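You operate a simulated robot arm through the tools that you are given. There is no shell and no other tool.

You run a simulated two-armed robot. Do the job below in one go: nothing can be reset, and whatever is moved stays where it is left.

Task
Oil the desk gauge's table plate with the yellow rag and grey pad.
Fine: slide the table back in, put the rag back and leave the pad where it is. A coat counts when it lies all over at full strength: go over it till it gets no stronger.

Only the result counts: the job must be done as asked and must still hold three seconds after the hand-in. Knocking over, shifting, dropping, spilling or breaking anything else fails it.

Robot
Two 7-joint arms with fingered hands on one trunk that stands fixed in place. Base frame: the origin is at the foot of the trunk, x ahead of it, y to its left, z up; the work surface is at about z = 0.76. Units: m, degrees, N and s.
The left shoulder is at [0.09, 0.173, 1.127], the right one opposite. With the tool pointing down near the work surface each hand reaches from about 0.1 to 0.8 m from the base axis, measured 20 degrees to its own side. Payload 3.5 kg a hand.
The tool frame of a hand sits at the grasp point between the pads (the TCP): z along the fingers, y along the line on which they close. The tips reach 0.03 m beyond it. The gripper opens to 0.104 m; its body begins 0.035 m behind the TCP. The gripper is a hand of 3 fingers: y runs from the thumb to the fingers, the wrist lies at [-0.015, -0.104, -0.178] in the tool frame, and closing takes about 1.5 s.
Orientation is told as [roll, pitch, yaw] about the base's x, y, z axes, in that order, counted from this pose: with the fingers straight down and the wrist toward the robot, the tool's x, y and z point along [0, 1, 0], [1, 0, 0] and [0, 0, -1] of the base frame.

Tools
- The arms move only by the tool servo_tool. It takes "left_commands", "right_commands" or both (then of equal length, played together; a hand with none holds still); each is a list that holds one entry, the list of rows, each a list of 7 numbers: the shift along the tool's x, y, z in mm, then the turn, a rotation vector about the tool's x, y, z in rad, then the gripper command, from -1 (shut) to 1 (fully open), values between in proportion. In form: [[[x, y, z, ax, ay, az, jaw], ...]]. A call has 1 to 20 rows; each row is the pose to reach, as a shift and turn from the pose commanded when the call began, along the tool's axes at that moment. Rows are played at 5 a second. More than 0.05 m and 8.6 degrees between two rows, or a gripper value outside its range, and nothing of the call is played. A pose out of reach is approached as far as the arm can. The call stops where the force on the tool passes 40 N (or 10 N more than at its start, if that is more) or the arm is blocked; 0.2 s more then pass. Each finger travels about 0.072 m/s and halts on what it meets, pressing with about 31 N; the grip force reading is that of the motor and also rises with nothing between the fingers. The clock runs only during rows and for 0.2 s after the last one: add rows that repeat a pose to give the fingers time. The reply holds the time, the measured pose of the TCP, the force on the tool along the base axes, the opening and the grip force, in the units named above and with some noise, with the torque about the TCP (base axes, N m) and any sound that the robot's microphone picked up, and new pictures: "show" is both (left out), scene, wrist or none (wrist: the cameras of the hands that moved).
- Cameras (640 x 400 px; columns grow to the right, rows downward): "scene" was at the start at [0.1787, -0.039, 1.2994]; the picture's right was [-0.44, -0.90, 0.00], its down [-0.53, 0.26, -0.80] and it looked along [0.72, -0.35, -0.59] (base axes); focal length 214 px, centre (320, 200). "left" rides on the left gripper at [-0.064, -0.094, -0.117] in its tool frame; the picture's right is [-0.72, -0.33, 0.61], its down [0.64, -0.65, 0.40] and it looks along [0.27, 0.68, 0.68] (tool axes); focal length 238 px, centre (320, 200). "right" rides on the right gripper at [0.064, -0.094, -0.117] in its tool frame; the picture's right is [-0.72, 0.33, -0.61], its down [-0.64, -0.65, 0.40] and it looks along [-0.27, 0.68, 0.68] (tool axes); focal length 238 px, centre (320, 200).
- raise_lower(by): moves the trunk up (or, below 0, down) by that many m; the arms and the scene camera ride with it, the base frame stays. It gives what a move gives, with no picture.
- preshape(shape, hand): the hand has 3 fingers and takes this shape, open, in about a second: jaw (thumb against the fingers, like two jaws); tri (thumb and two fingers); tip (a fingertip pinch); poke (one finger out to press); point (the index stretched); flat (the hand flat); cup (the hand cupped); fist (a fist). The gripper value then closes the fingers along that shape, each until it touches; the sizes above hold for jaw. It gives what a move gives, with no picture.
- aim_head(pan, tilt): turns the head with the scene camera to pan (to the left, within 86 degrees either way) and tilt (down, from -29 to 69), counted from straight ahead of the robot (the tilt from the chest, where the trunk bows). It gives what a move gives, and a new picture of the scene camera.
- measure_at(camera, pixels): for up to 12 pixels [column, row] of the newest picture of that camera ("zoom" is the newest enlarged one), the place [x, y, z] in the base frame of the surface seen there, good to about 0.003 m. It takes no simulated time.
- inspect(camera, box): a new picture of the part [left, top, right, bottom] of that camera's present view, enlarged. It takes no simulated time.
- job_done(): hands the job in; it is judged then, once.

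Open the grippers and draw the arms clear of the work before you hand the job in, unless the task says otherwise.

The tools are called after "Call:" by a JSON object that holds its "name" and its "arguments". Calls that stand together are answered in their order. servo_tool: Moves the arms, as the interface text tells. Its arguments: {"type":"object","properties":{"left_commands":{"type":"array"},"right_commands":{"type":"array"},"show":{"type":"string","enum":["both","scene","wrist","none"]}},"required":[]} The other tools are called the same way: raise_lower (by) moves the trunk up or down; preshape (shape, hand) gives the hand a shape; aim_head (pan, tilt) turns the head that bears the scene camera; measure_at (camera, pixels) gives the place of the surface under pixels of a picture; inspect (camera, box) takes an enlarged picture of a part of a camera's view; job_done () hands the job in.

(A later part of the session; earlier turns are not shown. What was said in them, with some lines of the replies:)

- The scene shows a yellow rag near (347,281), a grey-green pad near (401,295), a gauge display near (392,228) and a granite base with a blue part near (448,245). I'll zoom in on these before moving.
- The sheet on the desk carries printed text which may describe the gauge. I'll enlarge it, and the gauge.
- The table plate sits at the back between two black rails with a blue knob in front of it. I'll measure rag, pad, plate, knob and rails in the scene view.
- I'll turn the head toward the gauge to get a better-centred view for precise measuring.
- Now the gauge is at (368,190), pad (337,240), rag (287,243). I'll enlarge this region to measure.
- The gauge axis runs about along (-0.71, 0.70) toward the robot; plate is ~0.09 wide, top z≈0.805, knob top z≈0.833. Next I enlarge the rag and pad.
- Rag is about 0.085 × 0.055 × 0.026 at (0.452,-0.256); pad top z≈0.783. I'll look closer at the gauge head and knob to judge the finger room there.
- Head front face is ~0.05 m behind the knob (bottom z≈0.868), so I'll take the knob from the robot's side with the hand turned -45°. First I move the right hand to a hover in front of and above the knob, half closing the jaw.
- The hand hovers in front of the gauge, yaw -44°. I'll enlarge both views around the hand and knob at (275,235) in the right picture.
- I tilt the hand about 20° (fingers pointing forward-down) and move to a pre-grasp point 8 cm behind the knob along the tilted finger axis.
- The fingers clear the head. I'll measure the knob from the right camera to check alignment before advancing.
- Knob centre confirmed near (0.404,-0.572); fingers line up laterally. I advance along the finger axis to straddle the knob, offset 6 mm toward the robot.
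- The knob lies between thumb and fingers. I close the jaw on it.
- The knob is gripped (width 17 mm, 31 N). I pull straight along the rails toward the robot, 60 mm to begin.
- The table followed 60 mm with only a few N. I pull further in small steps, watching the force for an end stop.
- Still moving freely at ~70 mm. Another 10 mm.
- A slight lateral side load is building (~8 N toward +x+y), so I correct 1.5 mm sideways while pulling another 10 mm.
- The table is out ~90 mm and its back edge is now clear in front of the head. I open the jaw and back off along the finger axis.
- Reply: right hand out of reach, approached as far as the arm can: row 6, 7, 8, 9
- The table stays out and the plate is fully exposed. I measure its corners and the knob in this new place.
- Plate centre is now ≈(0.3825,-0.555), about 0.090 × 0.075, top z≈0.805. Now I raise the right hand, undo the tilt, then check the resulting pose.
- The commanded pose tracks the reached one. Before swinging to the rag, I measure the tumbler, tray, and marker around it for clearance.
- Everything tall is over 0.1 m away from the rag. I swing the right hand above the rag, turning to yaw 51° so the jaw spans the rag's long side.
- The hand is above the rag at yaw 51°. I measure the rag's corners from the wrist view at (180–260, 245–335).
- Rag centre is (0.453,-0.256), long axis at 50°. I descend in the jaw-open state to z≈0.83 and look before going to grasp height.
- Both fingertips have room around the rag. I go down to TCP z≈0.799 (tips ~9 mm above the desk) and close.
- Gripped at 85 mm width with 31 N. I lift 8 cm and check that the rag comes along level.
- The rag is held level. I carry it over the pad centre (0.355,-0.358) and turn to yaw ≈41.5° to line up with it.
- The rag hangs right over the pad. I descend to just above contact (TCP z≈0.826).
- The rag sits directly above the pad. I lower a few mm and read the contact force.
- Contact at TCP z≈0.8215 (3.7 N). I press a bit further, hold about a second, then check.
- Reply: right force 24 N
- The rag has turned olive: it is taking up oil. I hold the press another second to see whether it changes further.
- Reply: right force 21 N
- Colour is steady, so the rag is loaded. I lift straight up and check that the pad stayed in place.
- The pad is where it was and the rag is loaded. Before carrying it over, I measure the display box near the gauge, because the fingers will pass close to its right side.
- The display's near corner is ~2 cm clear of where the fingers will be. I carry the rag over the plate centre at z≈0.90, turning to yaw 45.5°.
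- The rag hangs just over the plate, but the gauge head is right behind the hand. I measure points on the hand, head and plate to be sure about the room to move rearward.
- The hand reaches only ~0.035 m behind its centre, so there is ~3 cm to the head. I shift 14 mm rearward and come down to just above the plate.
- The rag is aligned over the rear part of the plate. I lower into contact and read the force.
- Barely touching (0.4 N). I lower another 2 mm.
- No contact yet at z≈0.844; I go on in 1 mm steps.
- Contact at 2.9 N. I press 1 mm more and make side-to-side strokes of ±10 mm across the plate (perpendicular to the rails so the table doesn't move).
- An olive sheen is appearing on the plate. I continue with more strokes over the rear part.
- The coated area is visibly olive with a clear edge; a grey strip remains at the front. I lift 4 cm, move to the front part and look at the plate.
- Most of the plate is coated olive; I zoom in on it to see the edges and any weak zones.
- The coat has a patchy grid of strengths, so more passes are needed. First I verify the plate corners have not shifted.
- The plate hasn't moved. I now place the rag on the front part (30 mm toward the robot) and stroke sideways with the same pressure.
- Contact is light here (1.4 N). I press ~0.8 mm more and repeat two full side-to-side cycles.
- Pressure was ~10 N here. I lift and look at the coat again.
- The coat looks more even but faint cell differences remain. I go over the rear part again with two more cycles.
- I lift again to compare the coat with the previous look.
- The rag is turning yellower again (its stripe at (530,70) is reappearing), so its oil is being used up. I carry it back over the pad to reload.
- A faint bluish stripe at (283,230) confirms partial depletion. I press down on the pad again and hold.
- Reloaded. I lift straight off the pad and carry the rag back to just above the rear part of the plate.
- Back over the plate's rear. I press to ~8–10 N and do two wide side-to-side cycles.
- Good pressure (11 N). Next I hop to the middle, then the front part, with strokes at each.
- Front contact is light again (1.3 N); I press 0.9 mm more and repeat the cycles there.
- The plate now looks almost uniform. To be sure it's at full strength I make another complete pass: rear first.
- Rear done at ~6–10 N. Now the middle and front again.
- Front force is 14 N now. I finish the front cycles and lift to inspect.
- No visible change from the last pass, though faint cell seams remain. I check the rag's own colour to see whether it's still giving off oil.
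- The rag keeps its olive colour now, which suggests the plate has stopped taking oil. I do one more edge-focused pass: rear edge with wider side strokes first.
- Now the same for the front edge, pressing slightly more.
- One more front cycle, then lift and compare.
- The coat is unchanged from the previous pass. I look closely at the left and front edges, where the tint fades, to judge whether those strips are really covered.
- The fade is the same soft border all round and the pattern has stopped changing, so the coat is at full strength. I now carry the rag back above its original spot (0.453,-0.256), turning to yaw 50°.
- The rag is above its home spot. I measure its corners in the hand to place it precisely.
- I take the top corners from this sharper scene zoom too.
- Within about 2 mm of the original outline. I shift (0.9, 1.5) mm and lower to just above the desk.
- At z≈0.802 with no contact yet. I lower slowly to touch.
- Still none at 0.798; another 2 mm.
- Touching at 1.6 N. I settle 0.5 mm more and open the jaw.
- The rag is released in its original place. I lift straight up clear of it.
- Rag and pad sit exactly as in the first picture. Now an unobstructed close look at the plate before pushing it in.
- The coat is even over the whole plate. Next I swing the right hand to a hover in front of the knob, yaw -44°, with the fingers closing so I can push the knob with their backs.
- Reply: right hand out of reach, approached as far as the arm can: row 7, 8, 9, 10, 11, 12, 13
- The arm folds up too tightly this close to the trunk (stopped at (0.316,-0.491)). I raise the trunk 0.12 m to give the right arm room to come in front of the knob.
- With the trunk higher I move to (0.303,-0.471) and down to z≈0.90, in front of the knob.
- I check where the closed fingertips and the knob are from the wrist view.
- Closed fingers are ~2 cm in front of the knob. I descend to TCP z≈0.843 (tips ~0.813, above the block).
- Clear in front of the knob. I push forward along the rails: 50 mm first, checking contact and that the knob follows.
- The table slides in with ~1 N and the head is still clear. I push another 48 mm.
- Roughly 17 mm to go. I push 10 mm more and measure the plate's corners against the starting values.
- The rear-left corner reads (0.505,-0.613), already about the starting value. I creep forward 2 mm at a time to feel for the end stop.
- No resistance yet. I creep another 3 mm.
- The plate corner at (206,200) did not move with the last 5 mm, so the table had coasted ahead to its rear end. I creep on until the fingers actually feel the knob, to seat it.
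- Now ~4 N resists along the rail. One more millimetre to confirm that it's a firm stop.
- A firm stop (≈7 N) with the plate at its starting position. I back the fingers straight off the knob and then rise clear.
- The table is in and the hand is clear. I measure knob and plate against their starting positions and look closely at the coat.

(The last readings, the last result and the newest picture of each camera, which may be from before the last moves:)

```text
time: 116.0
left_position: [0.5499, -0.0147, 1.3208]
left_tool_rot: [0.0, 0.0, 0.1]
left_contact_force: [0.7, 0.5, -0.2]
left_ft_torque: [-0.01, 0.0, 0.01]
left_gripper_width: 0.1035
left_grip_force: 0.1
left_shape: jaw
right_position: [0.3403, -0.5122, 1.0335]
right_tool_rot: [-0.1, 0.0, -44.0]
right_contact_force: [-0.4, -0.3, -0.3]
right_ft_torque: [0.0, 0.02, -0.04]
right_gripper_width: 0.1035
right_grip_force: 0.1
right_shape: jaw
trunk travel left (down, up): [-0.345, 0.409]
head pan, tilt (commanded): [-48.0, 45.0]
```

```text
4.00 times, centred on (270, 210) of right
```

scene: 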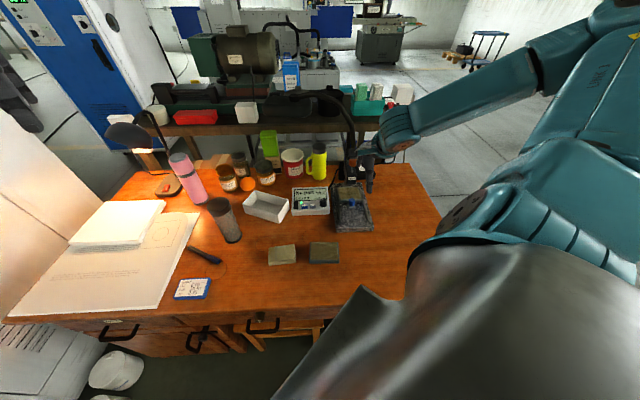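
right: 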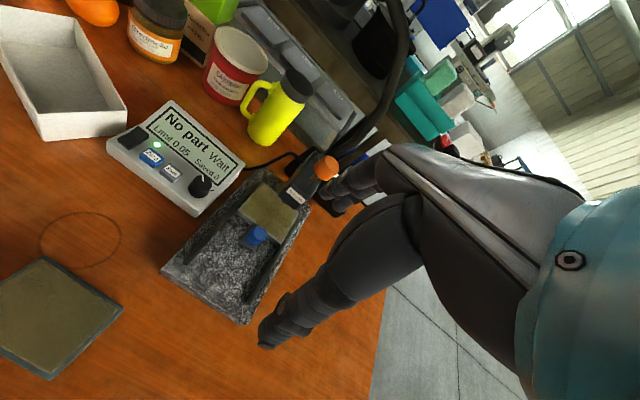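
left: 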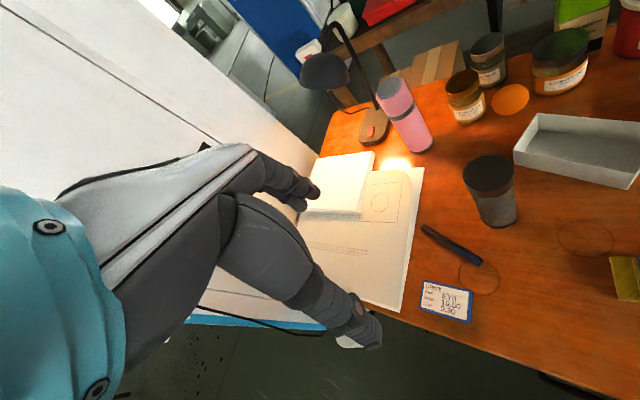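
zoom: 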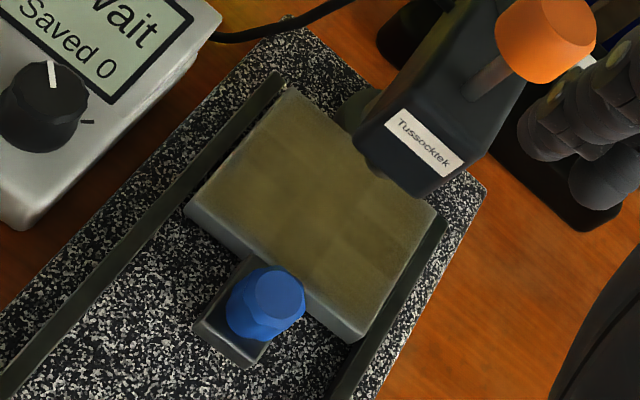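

Call:
{"name": "measure_at", "arguments": {"camera": "zoom", "pixels": [[278, 285], [195, 205], [352, 325], [435, 215], [290, 95], [300, 190], [230, 360]]}}

Call:
{"name": "measure_at", "arguments": {"camera": "scene", "pixels": [[282, 254], [324, 252], [350, 201]]}}

Call:
{"name": "inspect", "arguments": {"camera": "scene", "box": [255, 230, 350, 275]}}

```text
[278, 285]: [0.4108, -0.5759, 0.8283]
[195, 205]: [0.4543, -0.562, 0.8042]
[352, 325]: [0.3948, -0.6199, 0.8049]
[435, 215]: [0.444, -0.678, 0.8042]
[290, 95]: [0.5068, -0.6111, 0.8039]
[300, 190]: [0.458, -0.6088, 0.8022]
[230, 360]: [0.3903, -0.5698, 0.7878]
```

```text
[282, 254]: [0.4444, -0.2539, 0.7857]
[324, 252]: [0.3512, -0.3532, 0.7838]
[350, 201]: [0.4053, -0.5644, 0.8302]
```

```text
6.74 times, centred on (302, 252) of scene
```

zoom: 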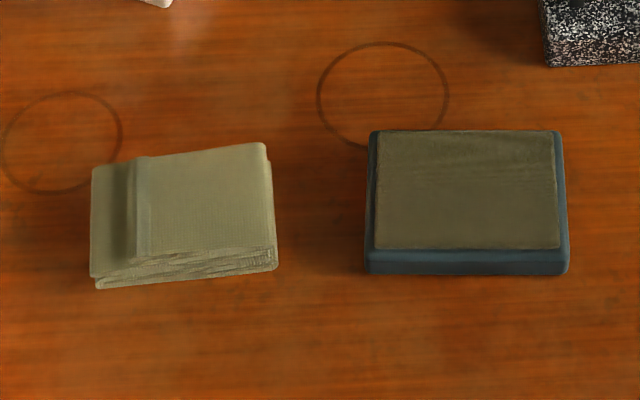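

Plate corners match the start, and rag and pad are in place. One last close look at the coat for weak zones.

Call:
{"name": "inspect", "arguments": {"camera": "right", "box": [236, 178, 286, 230]}}

Call:
{"name": "inspect", "arguments": {"camera": "scene", "box": [336, 184, 362, 204]}}

```text
7.69 times, centred on (261, 204) of right
```

zoom: 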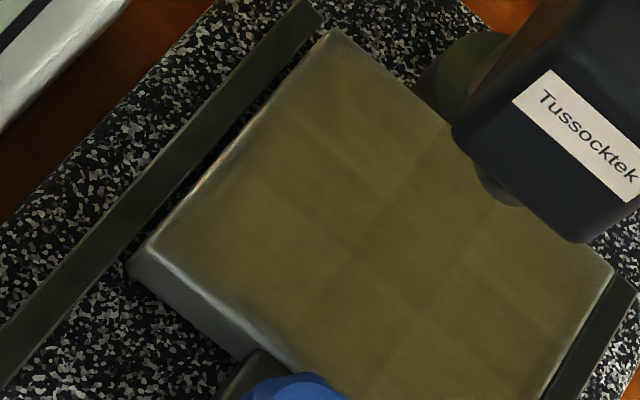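

```text
16.00 times, centred on (349, 194) of scene
```

zoom: 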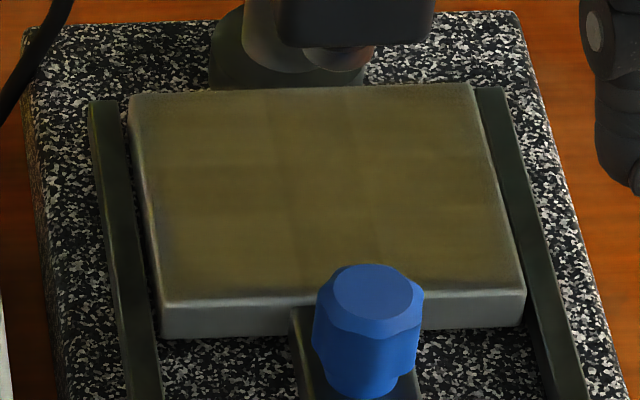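

The four quadrants show the same tone; the cross is only where the coat patches overlap. I withdraw the right arm up and away with the gripper open.

Call:
{"name": "servo_tool", "arguments": {"right_commands": [[[0, -4, -40, 0, 0, 0, 1], [15, -10, -80, 0, 0, -0.13, 1], [35, -16, -115, 0, 0, -0.26, 1], [55, -22, -145, 0, 0, -0.39, 1], [72, -27, -170, 0, 0, -0.52, 1], [85, -32, -170, 0, 0, -0.65, 1], [89, -32, -170, 0, 0, -0.768, 1], [89, -32, -170, 0, 0, -0.768, 1]]], "show": "both"}}

```text
time: 117.8
left_position: [0.5513, -0.0149, 1.3208]
left_tool_rot: [0.0, 0.0, 0.1]
left_contact_force: [-0.4, 0.4, -0.1]
left_ft_torque: [0.01, -0.05, 0.0]
left_gripper_width: 0.1037
left_grip_force: 0.2
left_shape: jaw
right_position: [0.381, -0.4245, 1.2037]
right_tool_rot: [-0.1, 0.0, 0.2]
right_contact_force: [-0.6, -0.9, 0.1]
right_ft_torque: [-0.02, -0.01, 0.02]
right_gripper_width: 0.1038
right_grip_force: 0.0
right_shape: jaw
trunk travel left (down, up): [-0.345, 0.409]
head pan, tilt (commanded): [-48.0, 45.0]
```

scene: 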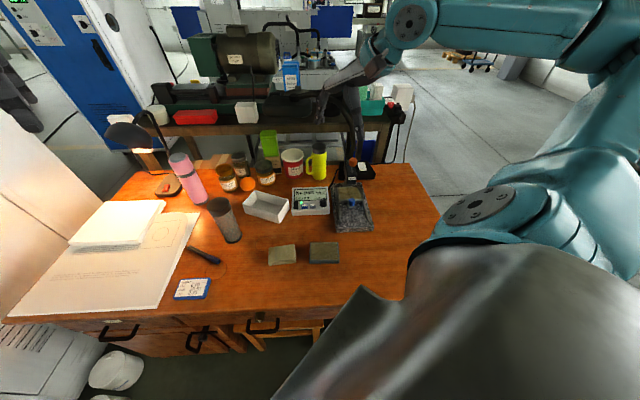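
right: 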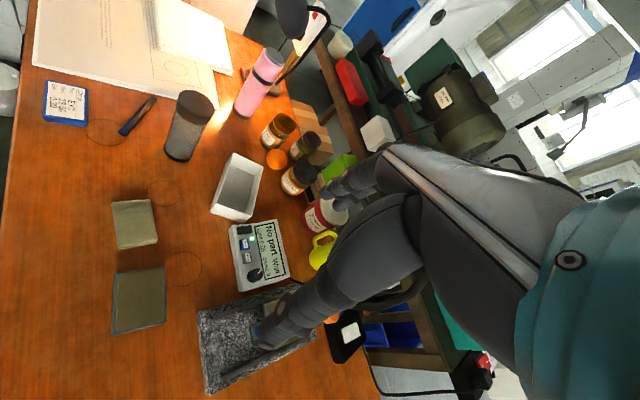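

Everything is in place: the table at (352,205) is home, the rag (282,254) and the pad (324,252) are in their original spots, and both grippers are open and clear. I hand the job in.

Call:
{"name": "job_done", "arguments": {}}

```text
The job is handed in.
```

I oiled the gauge's table plate all over, slid the table back in, put the rag back and left the pad where it was. The job is handed in; I haven't seen the verdict.

- **Coat:** I loaded the rag on the grey pad twice and went over the rear, middle and front of the plate several times. The last two passes made no visible difference. The coat looks even, with faint darker bands that I take to be where the coat patches overlap. I judged full strength by eye from the camera pictures, since nothing measures it.
- **Table:** I pushed it in until it met a firm stop at about 7 N. Its corners read within a few millimetres of where they were at the start.
- **Rag and pad:** The rag is back in its original place, now olive-coloured from the oil. The pad shows no movement.
- **Robot:** Both grippers are open and the arms are clear of the work. The trunk is still 0.12 m higher than at the start, because the right arm needed the room to push the table in.
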